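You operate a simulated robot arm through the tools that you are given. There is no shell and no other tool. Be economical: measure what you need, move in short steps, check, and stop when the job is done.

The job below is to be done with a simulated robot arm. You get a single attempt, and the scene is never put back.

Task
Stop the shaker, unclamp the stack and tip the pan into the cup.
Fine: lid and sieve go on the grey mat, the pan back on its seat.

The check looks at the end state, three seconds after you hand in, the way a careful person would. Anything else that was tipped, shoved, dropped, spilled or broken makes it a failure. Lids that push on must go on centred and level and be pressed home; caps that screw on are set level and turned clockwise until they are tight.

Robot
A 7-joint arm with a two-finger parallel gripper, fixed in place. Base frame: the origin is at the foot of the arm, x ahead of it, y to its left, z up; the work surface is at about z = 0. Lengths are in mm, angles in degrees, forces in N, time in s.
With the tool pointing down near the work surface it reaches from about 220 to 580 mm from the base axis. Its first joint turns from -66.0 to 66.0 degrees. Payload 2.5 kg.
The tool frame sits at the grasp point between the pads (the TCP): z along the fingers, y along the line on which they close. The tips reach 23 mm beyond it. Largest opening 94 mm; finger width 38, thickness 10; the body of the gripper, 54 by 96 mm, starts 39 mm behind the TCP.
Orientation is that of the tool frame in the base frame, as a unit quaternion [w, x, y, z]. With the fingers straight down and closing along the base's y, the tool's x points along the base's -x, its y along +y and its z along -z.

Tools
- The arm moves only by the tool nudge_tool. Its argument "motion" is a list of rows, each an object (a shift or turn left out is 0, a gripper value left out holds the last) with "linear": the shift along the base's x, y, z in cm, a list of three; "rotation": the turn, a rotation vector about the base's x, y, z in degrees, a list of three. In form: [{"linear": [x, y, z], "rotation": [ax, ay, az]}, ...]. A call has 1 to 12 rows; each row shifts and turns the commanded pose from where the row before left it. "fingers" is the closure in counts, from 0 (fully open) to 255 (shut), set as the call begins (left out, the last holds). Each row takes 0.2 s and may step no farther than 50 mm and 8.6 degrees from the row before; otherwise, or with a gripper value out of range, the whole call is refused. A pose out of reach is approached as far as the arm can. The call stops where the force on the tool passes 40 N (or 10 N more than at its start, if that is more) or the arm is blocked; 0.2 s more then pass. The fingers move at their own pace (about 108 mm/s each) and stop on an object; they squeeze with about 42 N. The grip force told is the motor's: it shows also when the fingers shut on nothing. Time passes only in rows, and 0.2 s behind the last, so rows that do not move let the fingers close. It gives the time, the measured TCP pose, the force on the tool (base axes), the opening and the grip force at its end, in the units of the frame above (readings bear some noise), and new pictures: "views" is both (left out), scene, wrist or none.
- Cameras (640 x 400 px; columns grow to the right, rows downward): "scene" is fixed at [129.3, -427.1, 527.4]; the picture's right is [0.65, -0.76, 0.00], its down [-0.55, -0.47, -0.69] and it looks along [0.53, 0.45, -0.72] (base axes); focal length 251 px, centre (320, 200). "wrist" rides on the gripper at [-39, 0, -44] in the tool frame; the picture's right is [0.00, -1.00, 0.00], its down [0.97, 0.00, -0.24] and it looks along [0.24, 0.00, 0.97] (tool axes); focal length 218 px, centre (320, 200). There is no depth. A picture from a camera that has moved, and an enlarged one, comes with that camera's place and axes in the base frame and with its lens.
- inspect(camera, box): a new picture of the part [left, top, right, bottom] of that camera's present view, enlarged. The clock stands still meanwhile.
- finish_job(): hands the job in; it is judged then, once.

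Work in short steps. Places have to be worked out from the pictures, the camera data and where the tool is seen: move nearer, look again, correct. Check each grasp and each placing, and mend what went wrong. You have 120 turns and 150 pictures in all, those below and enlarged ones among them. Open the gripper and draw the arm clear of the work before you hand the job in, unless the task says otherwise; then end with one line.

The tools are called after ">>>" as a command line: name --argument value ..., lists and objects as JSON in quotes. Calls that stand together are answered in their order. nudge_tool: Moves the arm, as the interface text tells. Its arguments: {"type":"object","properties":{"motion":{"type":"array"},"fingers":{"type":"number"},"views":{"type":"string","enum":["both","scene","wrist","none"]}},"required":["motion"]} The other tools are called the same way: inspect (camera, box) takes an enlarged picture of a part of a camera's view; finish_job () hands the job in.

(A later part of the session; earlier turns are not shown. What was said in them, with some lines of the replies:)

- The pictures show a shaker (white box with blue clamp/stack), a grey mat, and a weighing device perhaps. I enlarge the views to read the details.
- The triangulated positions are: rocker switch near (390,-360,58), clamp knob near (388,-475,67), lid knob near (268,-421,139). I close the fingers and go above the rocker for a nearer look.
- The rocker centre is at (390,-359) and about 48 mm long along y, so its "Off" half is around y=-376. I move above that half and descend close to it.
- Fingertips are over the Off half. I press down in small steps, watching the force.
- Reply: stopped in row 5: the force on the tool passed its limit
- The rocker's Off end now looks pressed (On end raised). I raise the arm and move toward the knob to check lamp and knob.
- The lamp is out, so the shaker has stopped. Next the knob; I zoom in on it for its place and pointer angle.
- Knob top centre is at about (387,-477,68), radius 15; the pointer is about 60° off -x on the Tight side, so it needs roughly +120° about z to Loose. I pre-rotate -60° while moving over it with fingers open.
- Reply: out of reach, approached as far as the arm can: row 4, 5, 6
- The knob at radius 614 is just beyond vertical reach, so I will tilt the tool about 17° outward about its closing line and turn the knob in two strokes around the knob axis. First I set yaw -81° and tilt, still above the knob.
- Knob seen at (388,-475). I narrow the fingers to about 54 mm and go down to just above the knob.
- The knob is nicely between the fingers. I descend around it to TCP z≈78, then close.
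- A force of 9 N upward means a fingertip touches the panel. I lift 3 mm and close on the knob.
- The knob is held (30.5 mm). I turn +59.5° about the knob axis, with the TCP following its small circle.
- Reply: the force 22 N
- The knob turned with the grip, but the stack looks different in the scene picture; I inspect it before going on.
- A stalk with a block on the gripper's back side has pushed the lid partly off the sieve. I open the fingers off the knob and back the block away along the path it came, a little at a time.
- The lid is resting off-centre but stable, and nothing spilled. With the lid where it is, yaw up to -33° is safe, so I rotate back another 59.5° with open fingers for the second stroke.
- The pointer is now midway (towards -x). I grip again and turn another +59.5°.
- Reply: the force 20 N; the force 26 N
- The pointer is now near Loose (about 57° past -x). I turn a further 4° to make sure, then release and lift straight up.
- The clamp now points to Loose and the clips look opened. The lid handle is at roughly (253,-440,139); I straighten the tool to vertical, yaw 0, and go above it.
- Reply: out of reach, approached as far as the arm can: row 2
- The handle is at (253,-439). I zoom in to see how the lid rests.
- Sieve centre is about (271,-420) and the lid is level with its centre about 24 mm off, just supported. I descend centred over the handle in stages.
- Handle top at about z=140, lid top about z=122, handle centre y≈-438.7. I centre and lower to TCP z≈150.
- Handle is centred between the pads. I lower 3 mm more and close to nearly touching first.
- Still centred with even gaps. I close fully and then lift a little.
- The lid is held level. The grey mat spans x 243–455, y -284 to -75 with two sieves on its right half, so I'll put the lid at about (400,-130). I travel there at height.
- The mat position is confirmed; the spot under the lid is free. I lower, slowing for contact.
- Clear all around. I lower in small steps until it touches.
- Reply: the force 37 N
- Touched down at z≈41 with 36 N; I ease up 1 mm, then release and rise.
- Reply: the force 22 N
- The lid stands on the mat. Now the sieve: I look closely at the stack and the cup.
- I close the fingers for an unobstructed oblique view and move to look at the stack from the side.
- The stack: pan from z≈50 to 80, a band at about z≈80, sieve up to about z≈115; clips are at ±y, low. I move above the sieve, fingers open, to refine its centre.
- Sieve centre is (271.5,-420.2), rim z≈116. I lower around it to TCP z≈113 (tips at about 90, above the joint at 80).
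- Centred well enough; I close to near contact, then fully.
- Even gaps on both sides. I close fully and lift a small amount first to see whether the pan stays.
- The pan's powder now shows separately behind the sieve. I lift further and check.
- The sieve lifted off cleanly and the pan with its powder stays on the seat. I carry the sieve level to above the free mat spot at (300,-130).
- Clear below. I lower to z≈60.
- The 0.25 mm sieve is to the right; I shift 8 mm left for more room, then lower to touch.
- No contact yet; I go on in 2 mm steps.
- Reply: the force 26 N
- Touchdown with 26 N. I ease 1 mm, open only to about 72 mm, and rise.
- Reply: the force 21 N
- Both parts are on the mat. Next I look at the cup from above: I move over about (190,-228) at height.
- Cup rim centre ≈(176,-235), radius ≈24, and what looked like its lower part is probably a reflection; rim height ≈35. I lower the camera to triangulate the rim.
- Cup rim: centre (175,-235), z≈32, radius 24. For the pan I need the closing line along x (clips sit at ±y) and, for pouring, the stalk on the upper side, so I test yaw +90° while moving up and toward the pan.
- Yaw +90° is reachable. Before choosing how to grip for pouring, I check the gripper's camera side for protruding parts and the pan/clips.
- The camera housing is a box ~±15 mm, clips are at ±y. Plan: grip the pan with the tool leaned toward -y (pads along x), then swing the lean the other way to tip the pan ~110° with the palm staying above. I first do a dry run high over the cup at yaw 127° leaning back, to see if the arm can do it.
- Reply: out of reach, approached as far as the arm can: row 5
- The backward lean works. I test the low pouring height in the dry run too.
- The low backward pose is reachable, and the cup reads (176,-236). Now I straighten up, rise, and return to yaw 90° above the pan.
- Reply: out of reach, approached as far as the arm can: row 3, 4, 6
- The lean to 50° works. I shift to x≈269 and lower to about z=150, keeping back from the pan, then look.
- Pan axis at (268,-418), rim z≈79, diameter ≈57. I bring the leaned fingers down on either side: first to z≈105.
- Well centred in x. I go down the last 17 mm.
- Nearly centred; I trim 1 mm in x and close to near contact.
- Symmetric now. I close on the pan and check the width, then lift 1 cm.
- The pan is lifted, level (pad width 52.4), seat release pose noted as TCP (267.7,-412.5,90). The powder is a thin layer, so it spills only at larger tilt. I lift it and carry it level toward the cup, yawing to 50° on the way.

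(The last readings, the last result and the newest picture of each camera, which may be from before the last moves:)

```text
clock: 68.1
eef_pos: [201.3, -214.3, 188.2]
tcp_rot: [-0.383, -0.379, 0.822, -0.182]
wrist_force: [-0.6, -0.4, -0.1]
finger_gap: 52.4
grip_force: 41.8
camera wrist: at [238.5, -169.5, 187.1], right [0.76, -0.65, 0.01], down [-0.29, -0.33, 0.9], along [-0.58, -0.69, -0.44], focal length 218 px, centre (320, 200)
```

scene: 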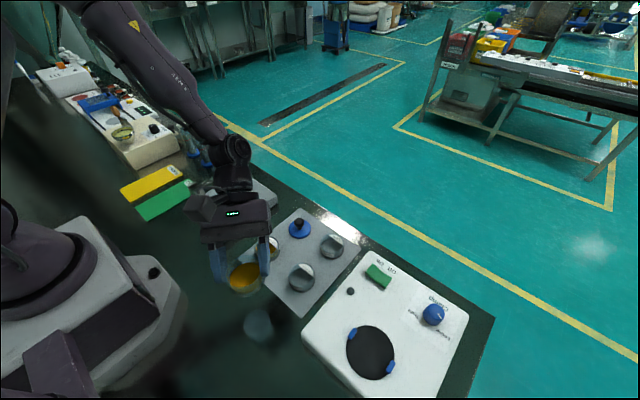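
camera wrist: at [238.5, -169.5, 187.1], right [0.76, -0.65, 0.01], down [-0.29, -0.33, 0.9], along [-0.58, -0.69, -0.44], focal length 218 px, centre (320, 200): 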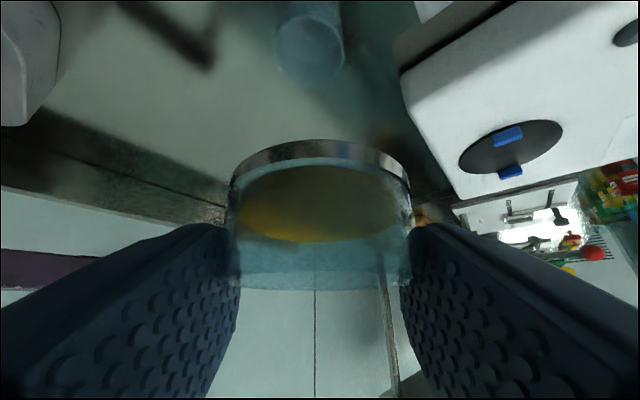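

Pan is level over the approach point. I lower to z≈100 while tilting the first 20°.

>>> nudge_tool --motion '[{"linear": [0, 0, -3]}, {"linear": [0, 0, -3]}, {"linear": [0, 0.2, -1], "rotation": [5.11, -4.29, 0]}, {"linear": [-0.2, 0.2, -1], "rotation": [5.11, -4.29, 0]}, {"linear": [0, 0.1, -1], "rotation": [5.11, -4.29, 0]}, {}]'

>>> inspect --camera "scene" --box '[180, 230, 340, 370]'

```text
clock: 69.5
eef_pos: [198.3, -208.8, 98.9]
tcp_rot: [-0.234, -0.405, 0.877, -0.112]
wrist_force: [1.5, -0.3, -0.1]
finger_gap: 52.5
grip_force: 41.8
camera wrist: at [234.2, -165.9, 117.2], right [0.76, -0.65, 0.01], down [-0.47, -0.55, 0.69], along [-0.44, -0.53, -0.72], focal length 218 px, centre (320, 200)
```

scene: 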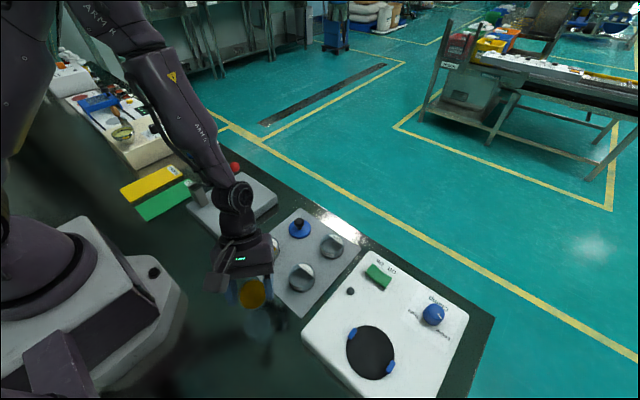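
wrist: 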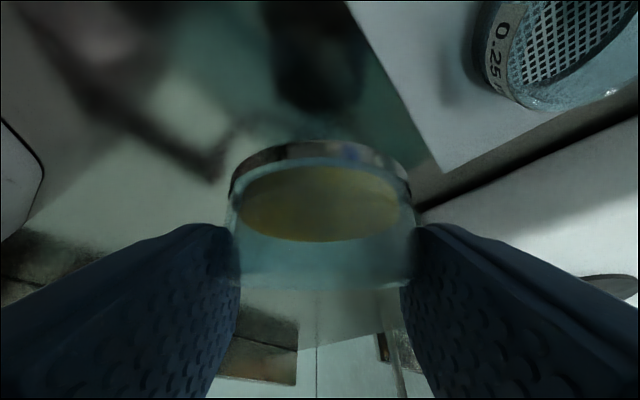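

```text
2.86 times, centred on (260, 300) of scene
camera zoom: at [129.3, -427.1, 527.4], right [0.65, -0.76, 0.0], down [-0.55, -0.47, -0.69], along [0.53, 0.45, -0.72], focal length 717 px, centre (491, -86)
```

zoom: 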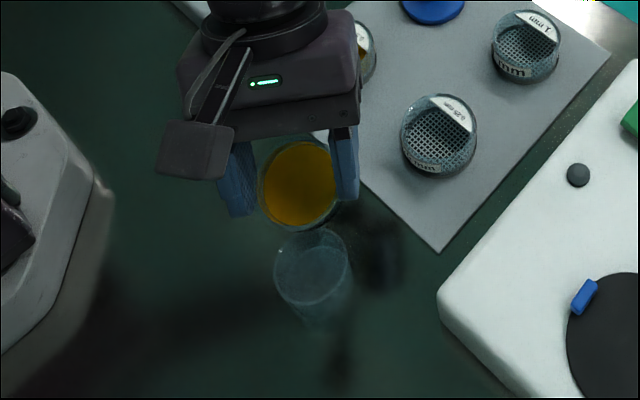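

The lip points toward the cup. I tilt on to 40°, moving so the lip stays over the near half of the cup.

>>> nudge_tool --motion '[{"linear": [-0.2, -0.25, -0.1], "rotation": [5.11, -4.29, 0]}, {"linear": [-0.2, -0.25, -0.1], "rotation": [5.11, -4.29, 0]}, {"linear": [-0.16, -0.23, -0.2], "rotation": [5.11, -4.29, 0]}, {}]' --views "none"

>>> inspect --camera "scene" --box '[180, 230, 340, 370]'

```text
clock: 70.5
eef_pos: [191.1, -216.1, 95.5]
tcp_rot: [-0.078, -0.418, 0.904, -0.039]
wrist_force: [0.3, 1.1, -1.1]
finger_gap: 52.8
grip_force: 42.4
```

```text
2.86 times, centred on (260, 300) of scene
camera zoom: at [129.3, -427.1, 527.4], right [0.65, -0.76, 0.0], down [-0.55, -0.47, -0.69], along [0.53, 0.45, -0.72], focal length 717 px, centre (491, -86)
```

zoom: 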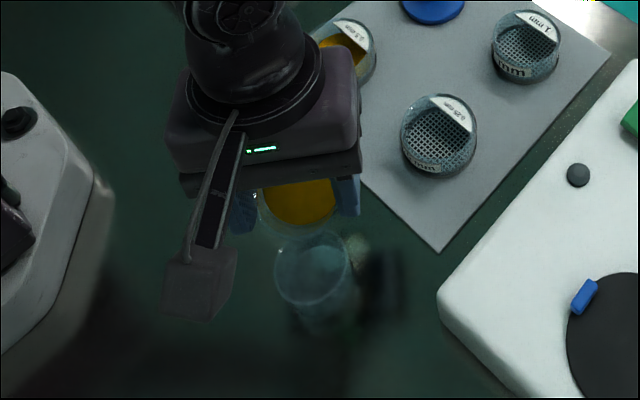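

There's a pale spot beside the cup; I zoom to see whether it is a reflection or powder.

>>> inspect --camera "scene" --box '[230, 275, 310, 345]'

>>> inspect --camera "wrist" --box '[160, 0, 480, 300]'

```text
5.71 times, centred on (270, 310) of scene
camera zoom: at [129.3, -427.1, 527.4], right [0.65, -0.76, 0.0], down [-0.55, -0.47, -0.69], along [0.53, 0.45, -0.72], focal length 1434 px, centre (606, -429)
```

zoom: 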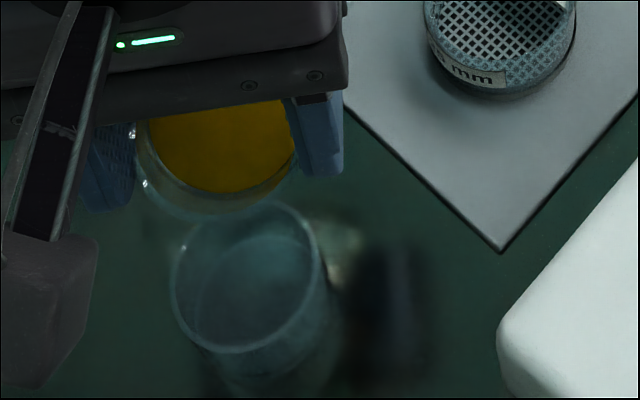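

```text
1.33 times, centred on (320, 150) of wrist
camera zoom: at [221.5, -180.5, 131.4], right [0.76, -0.65, 0.01], down [-0.59, -0.7, 0.4], along [-0.26, -0.31, -0.91], focal length 291 px, centre (320, 267)
```

zoom: 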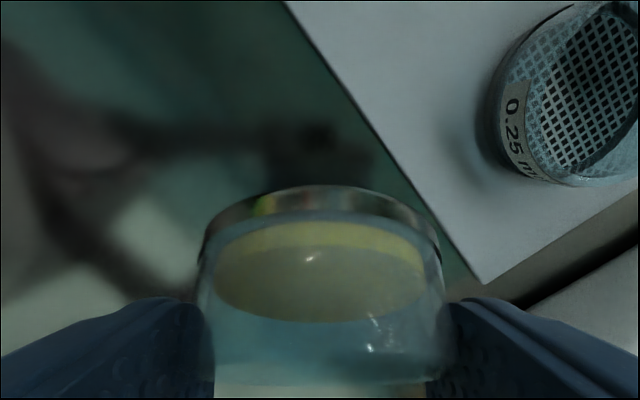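

It is only the pan's reflection; powder and lip positions are fine. I tilt to 55°, then yaw about the lip to 105° while the tool is nearly vertical.

>>> nudge_tool --motion '[{"linear": [-0.22, -0.32, 0.17], "rotation": [5.75, -4.82, 0]}, {"linear": [-0.23, -0.32, 0.18], "rotation": [5.75, -4.82, 0]}, {"linear": [-0.2, 0.14, 0], "rotation": [0, 0, 7.86]}, {"linear": [-0.21, 0.11, 0], "rotation": [0, 0, 7.86]}, {"linear": [-0.22, 0.09, 0], "rotation": [0, 0, 7.86]}, {"linear": [-0.24, 0.05, 0], "rotation": [0, 0, 7.86]}, {"linear": [-0.24, 0.02, 0], "rotation": [0, 0, 7.86]}, {"linear": [-0.24, -0.01, 0], "rotation": [0, 0, 7.86]}, {"linear": [-0.24, -0.05, 0], "rotation": [0, 0, 7.86]}, {}]'

>>> inspect --camera "scene" --box '[180, 230, 340, 370]'

```text
clock: 72.7
eef_pos: [172.1, -218.7, 99.0]
tcp_rot: [-0.028, 0.791, -0.611, -0.034]
wrist_force: [0.0, 0.5, -1.1]
finger_gap: 52.5
grip_force: 42.2
camera wrist: at [163.2, -185.0, 146.4], right [0.97, 0.25, 0.0], down [0.25, -0.96, 0.16], along [0.04, -0.15, -0.99], focal length 218 px, centre (320, 200)
```

scene: 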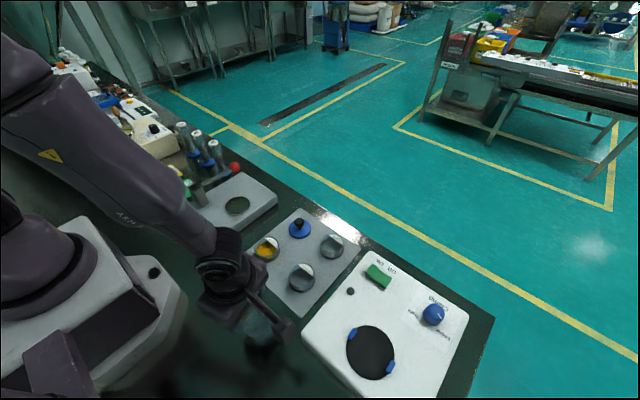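
wrist: 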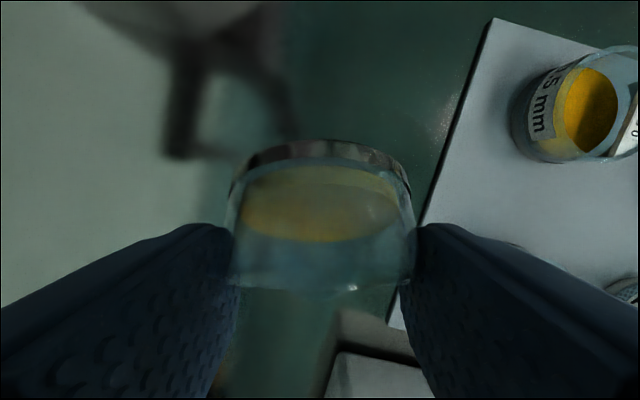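

```text
2.86 times, centred on (260, 300) of scene
camera zoom: at [129.3, -427.1, 527.4], right [0.65, -0.76, 0.0], down [-0.55, -0.47, -0.69], along [0.53, 0.45, -0.72], focal length 717 px, centre (491, -86)
```

zoom: 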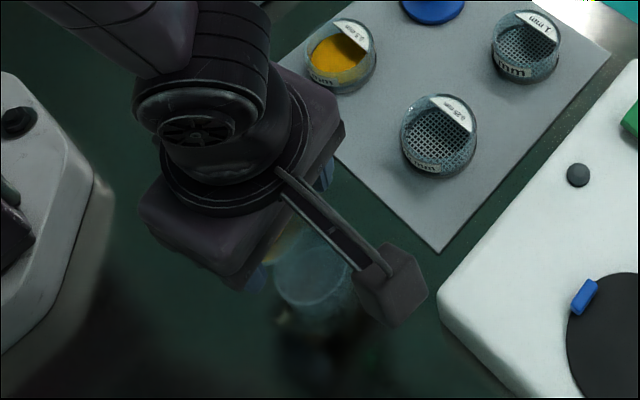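

Still no pouring; lip remains over the cup. I tilt on to about 79°.

>>> nudge_tool --motion '[{"linear": [0.1, -0.5, 0.1], "rotation": [7.73, 2.07, 0]}, {"linear": [0.1, -0.5, 0.1], "rotation": [7.73, 2.07, 0]}, {"linear": [0.1, -0.46, 0], "rotation": [7.73, 2.07, 0]}, {}]'

>>> inspect --camera "scene" --box '[180, 230, 340, 370]'

```text
clock: 73.7
eef_pos: [175.1, -233.4, 100.7]
tcp_rot: [-0.154, 0.765, -0.592, -0.199]
wrist_force: [-0.7, 0.8, -1.0]
finger_gap: 52.5
grip_force: 41.6
camera wrist: at [172.2, -221.7, 157.8], right [0.97, 0.25, 0.0], down [0.24, -0.93, -0.26], along [-0.07, 0.25, -0.97], focal length 218 px, centre (320, 200)
```

scene: 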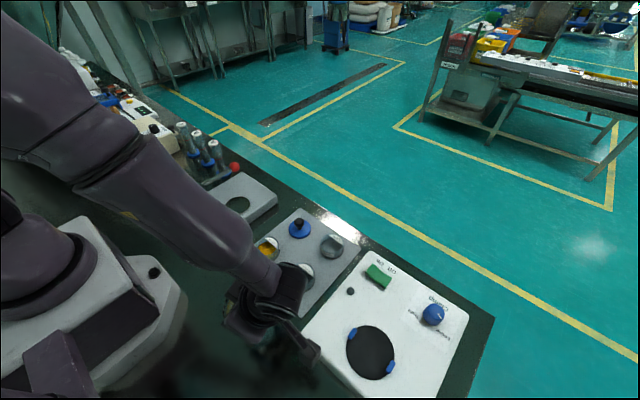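
wrist: 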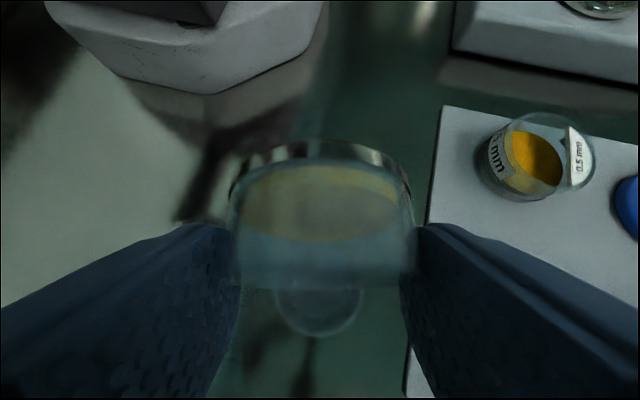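

```text
2.86 times, centred on (260, 300) of scene
camera zoom: at [129.3, -427.1, 527.4], right [0.65, -0.76, 0.0], down [-0.55, -0.47, -0.69], along [0.53, 0.45, -0.72], focal length 717 px, centre (491, -86)
```

zoom: 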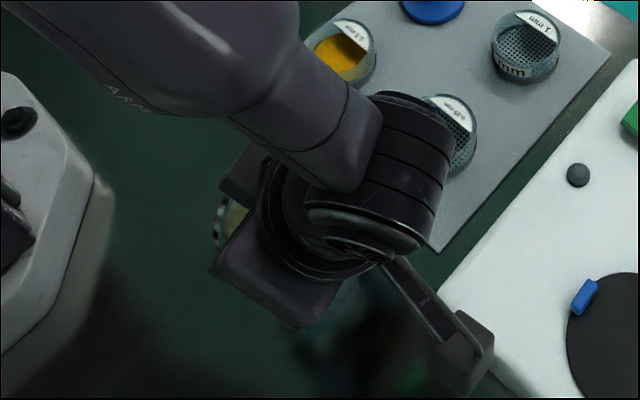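

Through the pan I see the cup just below the lip (lip ≈7 mm short of centre), good. I tilt to 95°, rising slightly so the stalk block stays above the shaker panel.

>>> nudge_tool --motion '[{"linear": [0.13, -0.5, 0.2], "rotation": [7.73, 2.07, 0]}, {"linear": [0.14, -0.54, 0.2], "rotation": [7.73, 2.07, 0]}, {}, {}]' --views "wrist"

```text
clock: 74.7
eef_pos: [178.7, -243.4, 105.7]
tcp_rot: [-0.233, 0.73, -0.566, -0.303]
wrist_force: [-0.9, -0.6, -0.4]
finger_gap: 52.5
grip_force: 41.4
camera wrist: at [179.6, -247.7, 163.7], right [0.97, 0.25, 0.0], down [0.21, -0.83, -0.52], along [-0.13, 0.5, -0.86], focal length 218 px, centre (320, 200)
```

wrist: 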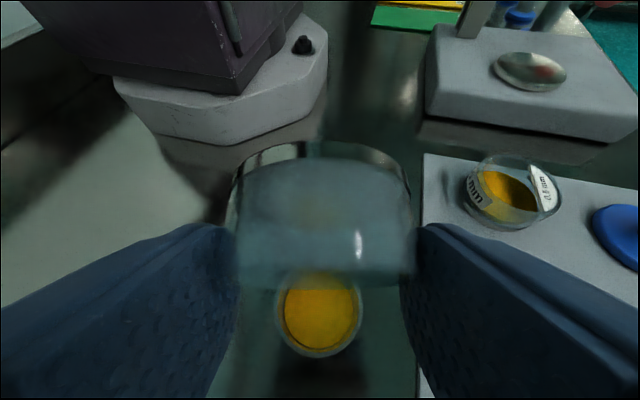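

The powder has gone into the cup and the pan looks empty. I zoom in to check both.

>>> inspect --camera "wrist" --box '[210, 130, 430, 370]'

```text
1.67 times, centred on (320, 250) of wrist
camera zoom: at [179.6, -247.7, 163.7], right [0.97, 0.25, 0.0], down [0.21, -0.83, -0.52], along [-0.13, 0.5, -0.86], focal length 364 px, centre (320, 117)
```

zoom: 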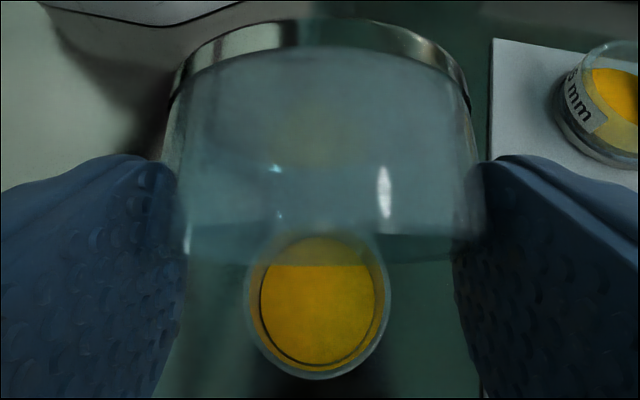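

Pan looks empty. I tip 8° more and hold briefly to be sure, then look once.

>>> nudge_tool --motion '[{"linear": [0.1, -0.4, 0.3], "rotation": [7.73, 2.07, 0]}, {}, {}, {}]' --views "wrist"

```text
clock: 75.7
eef_pos: [179.2, -249.4, 107.4]
tcp_rot: [-0.271, 0.708, -0.548, -0.354]
wrist_force: [1.1, 0.2, -1.0]
finger_gap: 52.8
grip_force: 41.8
camera wrist: at [182.8, -259.7, 165.4], right [0.97, 0.25, 0.0], down [0.19, -0.75, -0.63], along [-0.16, 0.61, -0.78], focal length 218 px, centre (320, 200)
```

wrist: 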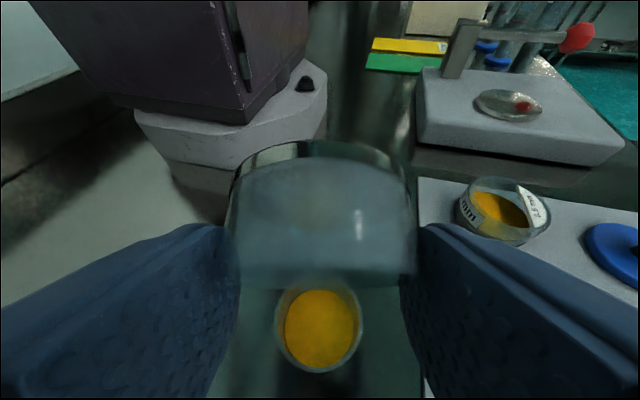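

Cup filled, pan empty. I lift clear and start bringing the pan back upright while heading to the seat.

>>> nudge_tool --motion '[{"linear": [0, 0, 4]}, {"linear": [0, 0, 4]}, {"linear": [0.5, -1, 0], "rotation": [-7.65, -2.05, 0]}, {"linear": [0.5, -1, 0], "rotation": [-7.65, -2.05, 0]}, {"linear": [0.5, -1, 0], "rotation": [-7.65, -2.05, 0]}, {"linear": [0.5, -1, 0], "rotation": [-7.65, -2.05, 0]}, {"linear": [0.5, -1, 0], "rotation": [-7.65, -2.05, 0]}, {"linear": [0.5, -1, 0], "rotation": [-7.65, -2.05, 0]}, {"linear": [0.5, -1, 0], "rotation": [-7.65, -2.05, 0]}, {"linear": [0.5, -1, 0], "rotation": [-7.65, -2.05, 0]}, {"linear": [0.5, -1, 0], "rotation": [-7.65, -2.05, 0]}, {"linear": [0.5, -1, 0], "rotation": [-7.65, -2.05, 0]}]' --views "scene"

```text
clock: 78.3
eef_pos: [228.9, -347.0, 188.6]
tcp_rot: [0.135, 0.771, -0.595, 0.182]
wrist_force: [0.3, 0.0, -0.5]
finger_gap: 52.4
grip_force: 41.9
```

scene: 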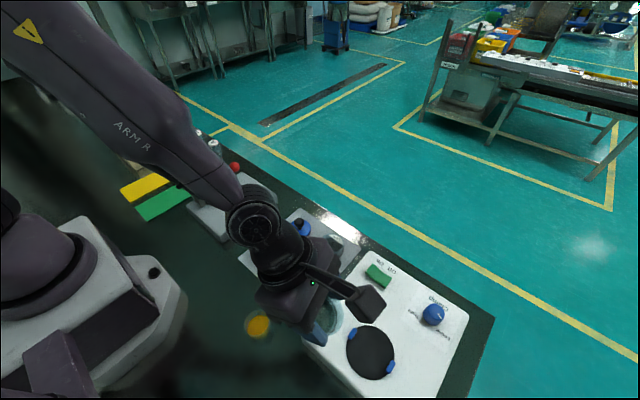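

Orientation now: lean 26°, yaw 105°. I finish to lean 50°, yaw 90° and move above the seat.

>>> nudge_tool --motion '[{"linear": [0.8, -1.3, 0], "rotation": [-7.7, -2.02, 0]}, {"linear": [0.8, -1.3, 0], "rotation": [-7.7, -2.02, 0]}, {"linear": [0.8, -1.3, 0], "rotation": [-7.7, -2.02, 0]}, {"linear": [0.8, -1.3, 0], "rotation": [0, 0, -7.5]}, {"linear": [0.68, -1.35, -1], "rotation": [0, 0, -7.5]}, {"linear": [0, 0, -2.4]}, {"linear": [0, 0, -2.4]}, {}]'

```text
clock: 80.1
eef_pos: [267.0, -414.2, 129.3]
tcp_rot: [-0.297, -0.639, 0.642, -0.302]
wrist_force: [0.2, -0.8, -1.0]
finger_gap: 52.4
grip_force: 41.8
camera wrist: at [267.3, -356.5, 127.8], right [1.0, 0.0, 0.01], down [-0.01, -0.44, 0.9], along [0.0, -0.9, -0.44], focal length 218 px, centre (320, 200)
```

scene: 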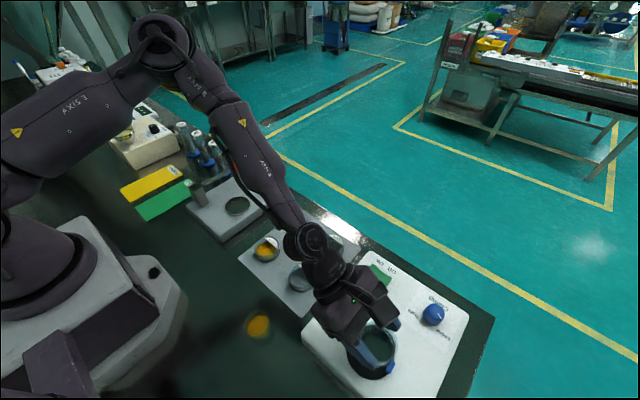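
wrist: 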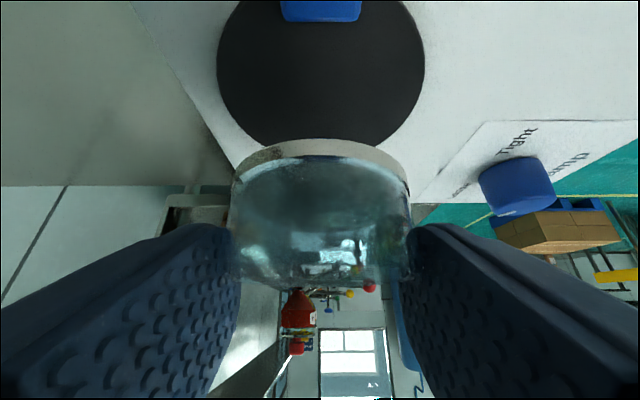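

Orientation matches the pick-up pose. I lower to the same 10 mm-high position as before to compare pictures.

>>> nudge_tool --motion '[{"linear": [0.05, 0.12, -1.5]}, {"linear": [0, 0, -1.5]}, {}, {}]' --views "wrist"

```text
clock: 81.1
eef_pos: [267.5, -411.5, 99.9]
tcp_rot: [-0.298, -0.638, 0.643, -0.3]
wrist_force: [-0.6, -0.7, -0.2]
finger_gap: 52.6
grip_force: 41.8
camera wrist: at [267.3, -353.6, 98.3], right [1.0, 0.0, 0.01], down [-0.01, -0.44, 0.9], along [0.0, -0.9, -0.44], focal length 218 px, centre (320, 200)
```

wrist: 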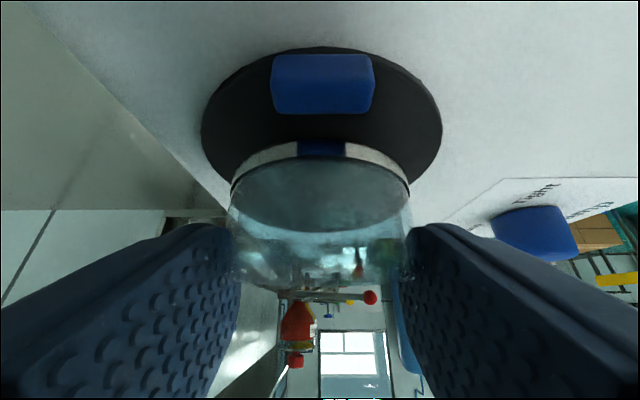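

The picture matches the lifted view to a few pixels. I lower the last ~10 mm in small steps, watching the force.

>>> nudge_tool --motion '[{"linear": [0, 0, -0.4]}, {"linear": [0, 0, -0.3]}, {"linear": [0, 0, -0.2]}, {"linear": [0, 0, -0.1]}, {}]' --views "wrist"

```text
clock: 82.3
eef_pos: [267.7, -411.3, 90.8]
tcp_rot: [-0.298, -0.638, 0.642, -0.302]
wrist_force: [-0.3, 1.8, 7.8]
finger_gap: 52.6
grip_force: 41.7
camera wrist: at [267.8, -353.7, 88.8], right [1.0, 0.0, 0.01], down [-0.01, -0.44, 0.9], along [0.0, -0.9, -0.44], focal length 218 px, centre (320, 200)
```

wrist: 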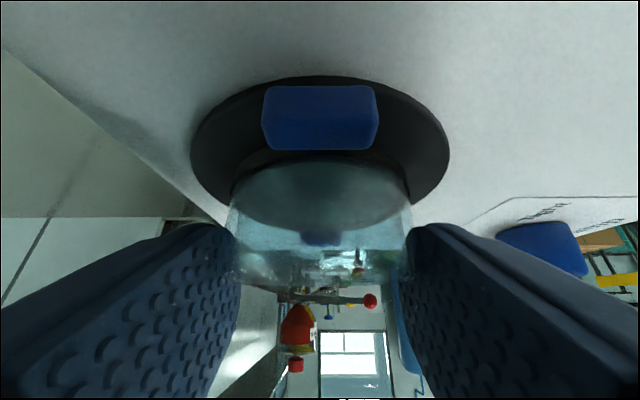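

Contact of 8 N, about 1 mm higher than the original seated reading. I press down 1 mm further and re-read.

>>> nudge_tool --motion '[{"linear": [0, -0.03, -0.05]}, {"linear": [0, 0, -0.05]}, {}]' --views "wrist"

```text
clock: 83.1
eef_pos: [267.3, -411.8, 91.4]
tcp_rot: [-0.298, -0.639, 0.642, -0.302]
wrist_force: [-0.2, -2.1, 15.8]
finger_gap: 52.5
grip_force: 42.0
camera wrist: at [267.9, -354.2, 88.6], right [1.0, 0.0, 0.01], down [-0.01, -0.44, 0.9], along [0.0, -0.9, -0.44], focal length 218 px, centre (320, 200)
```

wrist: 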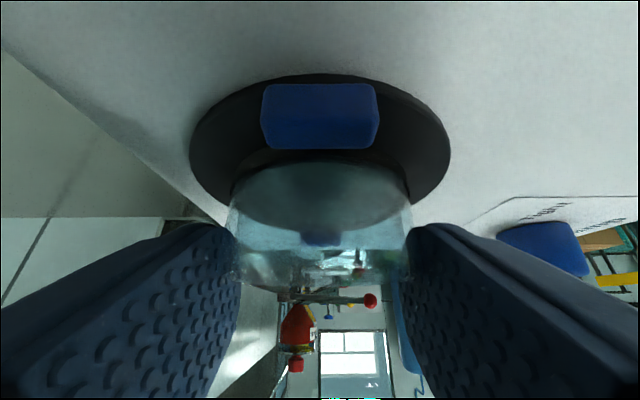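

I zoom in on the pan's foot to see whether it sits flat in the seat.

>>> inspect --camera "wrist" --box '[180, 60, 460, 250]'

>>> inspect --camera "scene" --box '[310, 290, 430, 395]'

```text
2.11 times, centred on (320, 155) of wrist
camera zoom: at [267.9, -354.2, 88.6], right [1.0, 0.0, 0.01], down [-0.01, -0.44, 0.9], along [0.0, -0.9, -0.44], focal length 460 px, centre (320, 295)
```

zoom: 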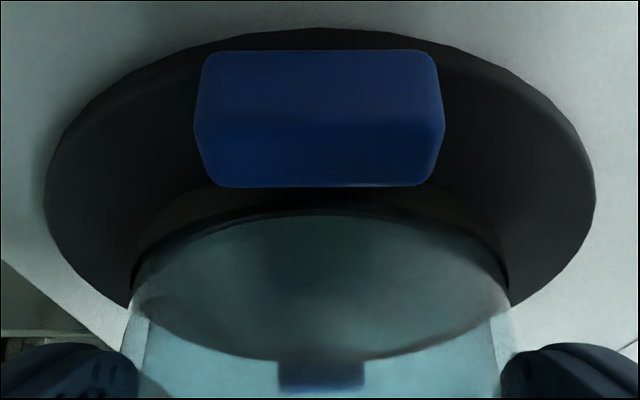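

```text
3.81 times, centred on (370, 342) of scene
camera zoom: at [129.2, -427.0, 527.5], right [0.65, -0.76, 0.0], down [-0.55, -0.47, -0.69], along [0.53, 0.45, -0.72], focal length 956 px, centre (130, -343)
```

zoom: 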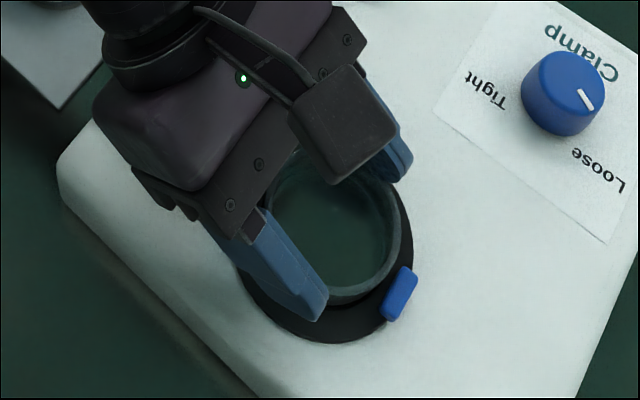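

The pan appears centred in the seat ring, at most ~1 mm proud. I release gently and look at how it settles.

>>> nudge_tool --motion '[{"linear": [0, 0, 0.08]}, {}]' --views "none"

>>> nudge_tool --motion '[{}, {}, {}]' --fingers 88 --views "wrist"

>>> inspect --camera "wrist" --box '[180, 60, 460, 250]'

```text
clock: 83.7
eef_pos: [267.4, -411.4, 90.5]
tcp_rot: [-0.299, -0.638, 0.643, -0.301]
wrist_force: [0.7, -4.5, 12.6]
finger_gap: 52.2
grip_force: 41.6
```

```text
clock: 84.5
eef_pos: [267.7, -413.0, 90.2]
tcp_rot: [-0.298, -0.638, 0.643, -0.3]
wrist_force: [0.4, -0.2, 0.5]
finger_gap: 61.6
grip_force: 0.1
camera wrist: at [267.9, -353.3, 88.1], right [1.0, 0.0, 0.01], down [-0.01, -0.44, 0.9], along [0.0, -0.9, -0.44], focal length 218 px, centre (320, 200)
```

wrist: 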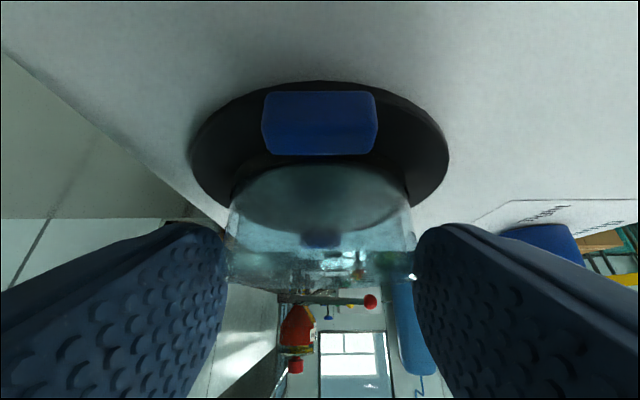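

```text
2.11 times, centred on (320, 155) of wrist
camera zoom: at [267.9, -353.3, 88.1], right [1.0, 0.0, 0.01], down [-0.01, -0.44, 0.9], along [0.0, -0.9, -0.44], focal length 460 px, centre (320, 295)
```

zoom: 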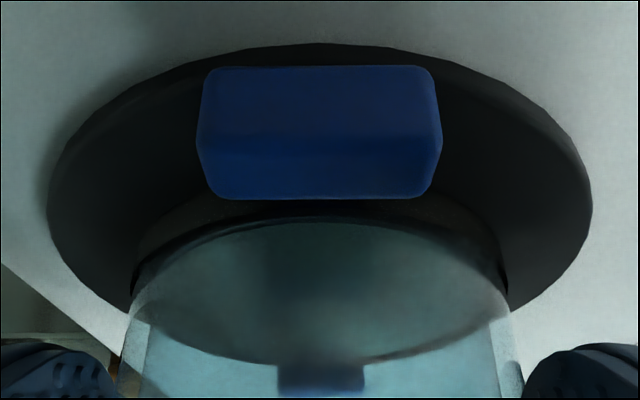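

It stays put and looks flat. I open fully, then back off along the approach path.

>>> nudge_tool --motion '[{}, {}, {}]' --fingers 0 --views "none"

>>> nudge_tool --motion '[{"linear": [0, 0.35, 1.7]}, {"linear": [0, 1.2, 2.5]}, {"linear": [0, 1.8, 3]}, {"linear": [0, 2, 3]}, {}]'

>>> inspect --camera "scene" --box '[310, 290, 430, 395]'

```text
clock: 85.3
eef_pos: [267.8, -411.5, 91.2]
tcp_rot: [-0.298, -0.639, 0.642, -0.301]
wrist_force: [0.8, -0.2, -0.8]
finger_gap: 93.9
grip_force: 0.0
```

```text
clock: 86.5
eef_pos: [266.8, -357.3, 192.1]
tcp_rot: [-0.299, -0.638, 0.643, -0.301]
wrist_force: [0.4, 0.1, -0.5]
finger_gap: 93.9
grip_force: 0.1
camera wrist: at [267.5, -299.1, 190.6], right [1.0, 0.0, 0.01], down [-0.01, -0.44, 0.9], along [0.0, -0.9, -0.44], focal length 218 px, centre (320, 200)
```

scene: 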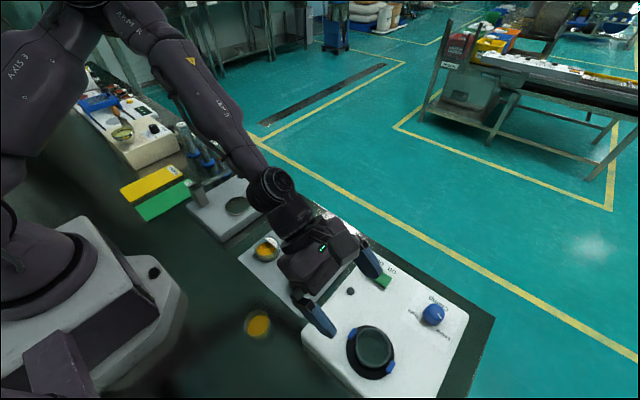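
wrist: 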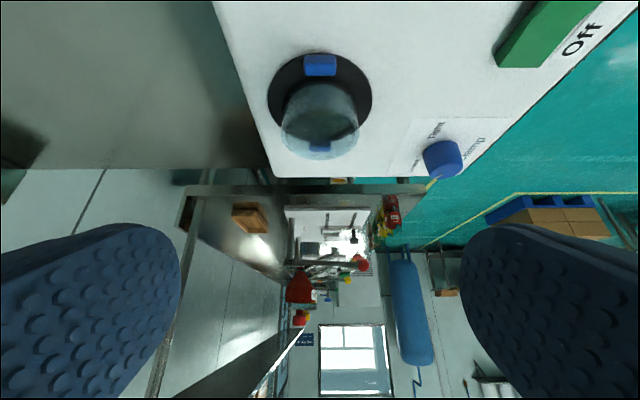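

```text
3.81 times, centred on (370, 342) of scene
camera zoom: at [129.3, -427.1, 527.4], right [0.65, -0.76, 0.0], down [-0.55, -0.47, -0.69], along [0.53, 0.45, -0.72], focal length 956 px, centre (130, -343)
```

zoom: 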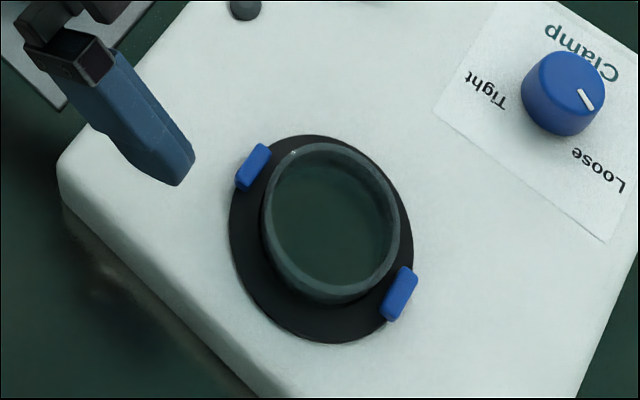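

The pan is empty and on its seat. I straighten the tool and repeat the earlier overhead view to check it sits exactly as before.

>>> nudge_tool --motion '[{"linear": [0, -1, 1], "rotation": [8.35, 0, 0]}, {"linear": [0, -1, 1], "rotation": [8.35, 0, 0]}, {"linear": [0, -1, 1], "rotation": [8.35, 0, 0]}, {"linear": [0, -1, 0], "rotation": [8.35, 0, 0]}, {"linear": [0, -1, 0], "rotation": [8.35, 0, 0]}, {"linear": [0, -1, 0], "rotation": [8.35, 0, 0]}, {}]' --views "none"

>>> inspect --camera "wrist" --box '[250, 130, 390, 250]'

>>> inspect --camera "scene" --box '[200, 190, 400, 370]'

```text
clock: 88.1
eef_pos: [267.2, -417.8, 222.2]
tcp_rot: [0.002, -0.705, 0.709, 0.0]
wrist_force: [-0.3, -1.0, -0.6]
finger_gap: 94.0
grip_force: 0.1
```

```text
3.33 times, centred on (320, 190) of wrist
camera zoom: at [267.1, -379.6, 265.4], right [1.0, -0.01, 0.0], down [-0.01, -0.97, 0.24], along [0.0, -0.24, -0.97], focal length 728 px, centre (320, 233)
```

zoom: 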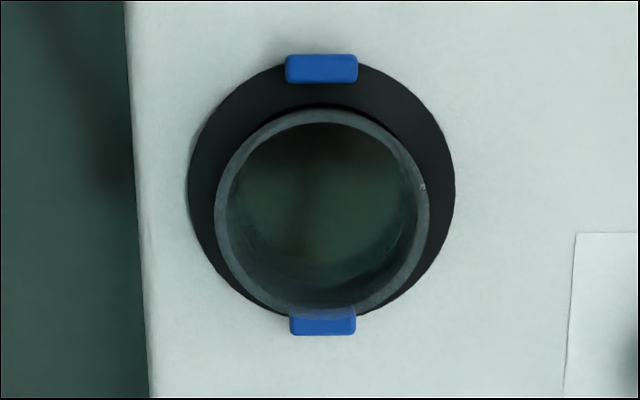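

```text
2.22 times, centred on (300, 280) of scene
camera zoom: at [129.3, -427.1, 527.4], right [0.65, -0.76, 0.0], down [-0.55, -0.47, -0.69], along [0.53, 0.45, -0.72], focal length 558 px, centre (364, 22)
```

zoom: 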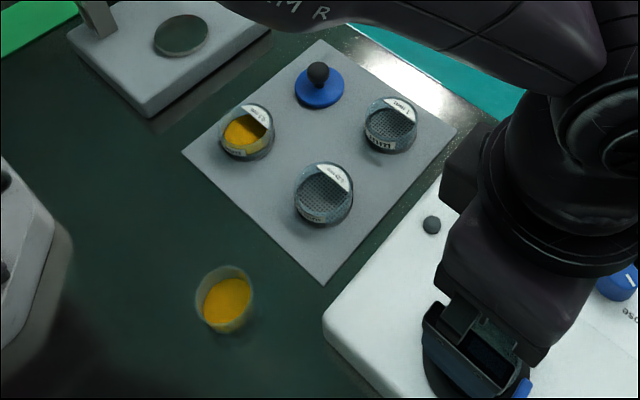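

Compared with the earlier overhead view, the pan is within about 1 mm of its original place and at the same height; lid, sieve and filled cup stand undisturbed. I raise the arm clear and take a last look.

>>> nudge_tool --motion '[{"linear": [0, 0, 3]}, {"linear": [0, 1, 3]}, {"linear": [0.5, 2, 2]}, {"linear": [0.5, 2, 1]}, {"linear": [0.5, 2, 0]}, {}]'

>>> inspect --camera "scene" --box '[210, 190, 500, 390]'

```text
clock: 89.5
eef_pos: [282.9, -349.6, 310.6]
tcp_rot: [0.0, -0.705, 0.709, 0.0]
wrist_force: [0.2, -0.3, -0.2]
finger_gap: 94.0
grip_force: 0.1
camera wrist: at [283.5, -310.7, 355.2], right [1.0, -0.01, 0.0], down [-0.01, -0.97, 0.24], along [0.0, -0.24, -0.97], focal length 218 px, centre (320, 200)
```

scene: 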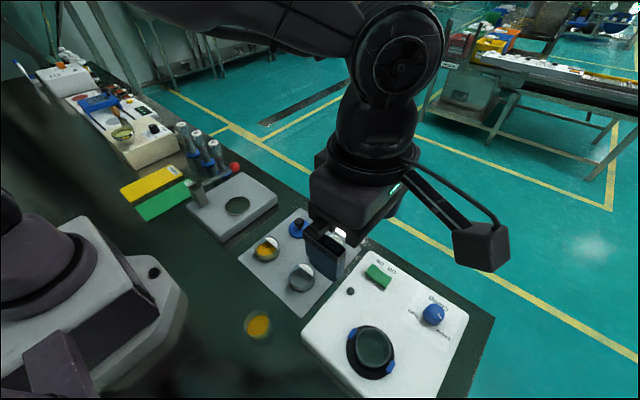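
wrist: 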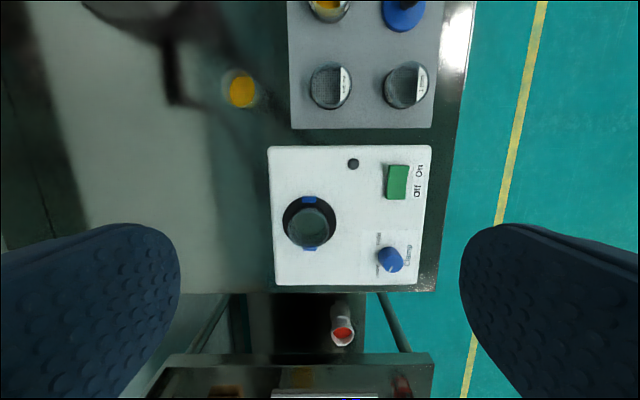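

```text
2.00 times, centred on (355, 290) of scene
camera zoom: at [129.3, -427.1, 527.4], right [0.65, -0.76, 0.0], down [-0.55, -0.47, -0.69], along [0.53, 0.45, -0.72], focal length 502 px, centre (250, 20)
```

zoom: 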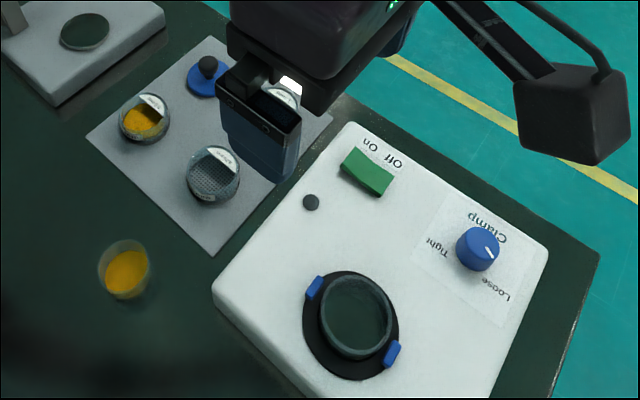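

The end state looks right: shaker off, clamp loose, lid and 0.5 mm sieve on the grey mat, powder in the cup, empty pan on its seat, and the gripper open and clear. I hand in the job.

>>> finish_job

```text
The job is handed in.
```

The job is handed in: the shaker is off and unclamped, the lid and 0.5 mm sieve are on the grey mat, the pan's powder is in the cup, and the empty pan is back within about 1 mm of its original place. While I turned the clamp knob, the gripper's stalk pushed the lid partly off the sieve. It stayed on, nothing spilled, and I then lifted it to the mat as planned.
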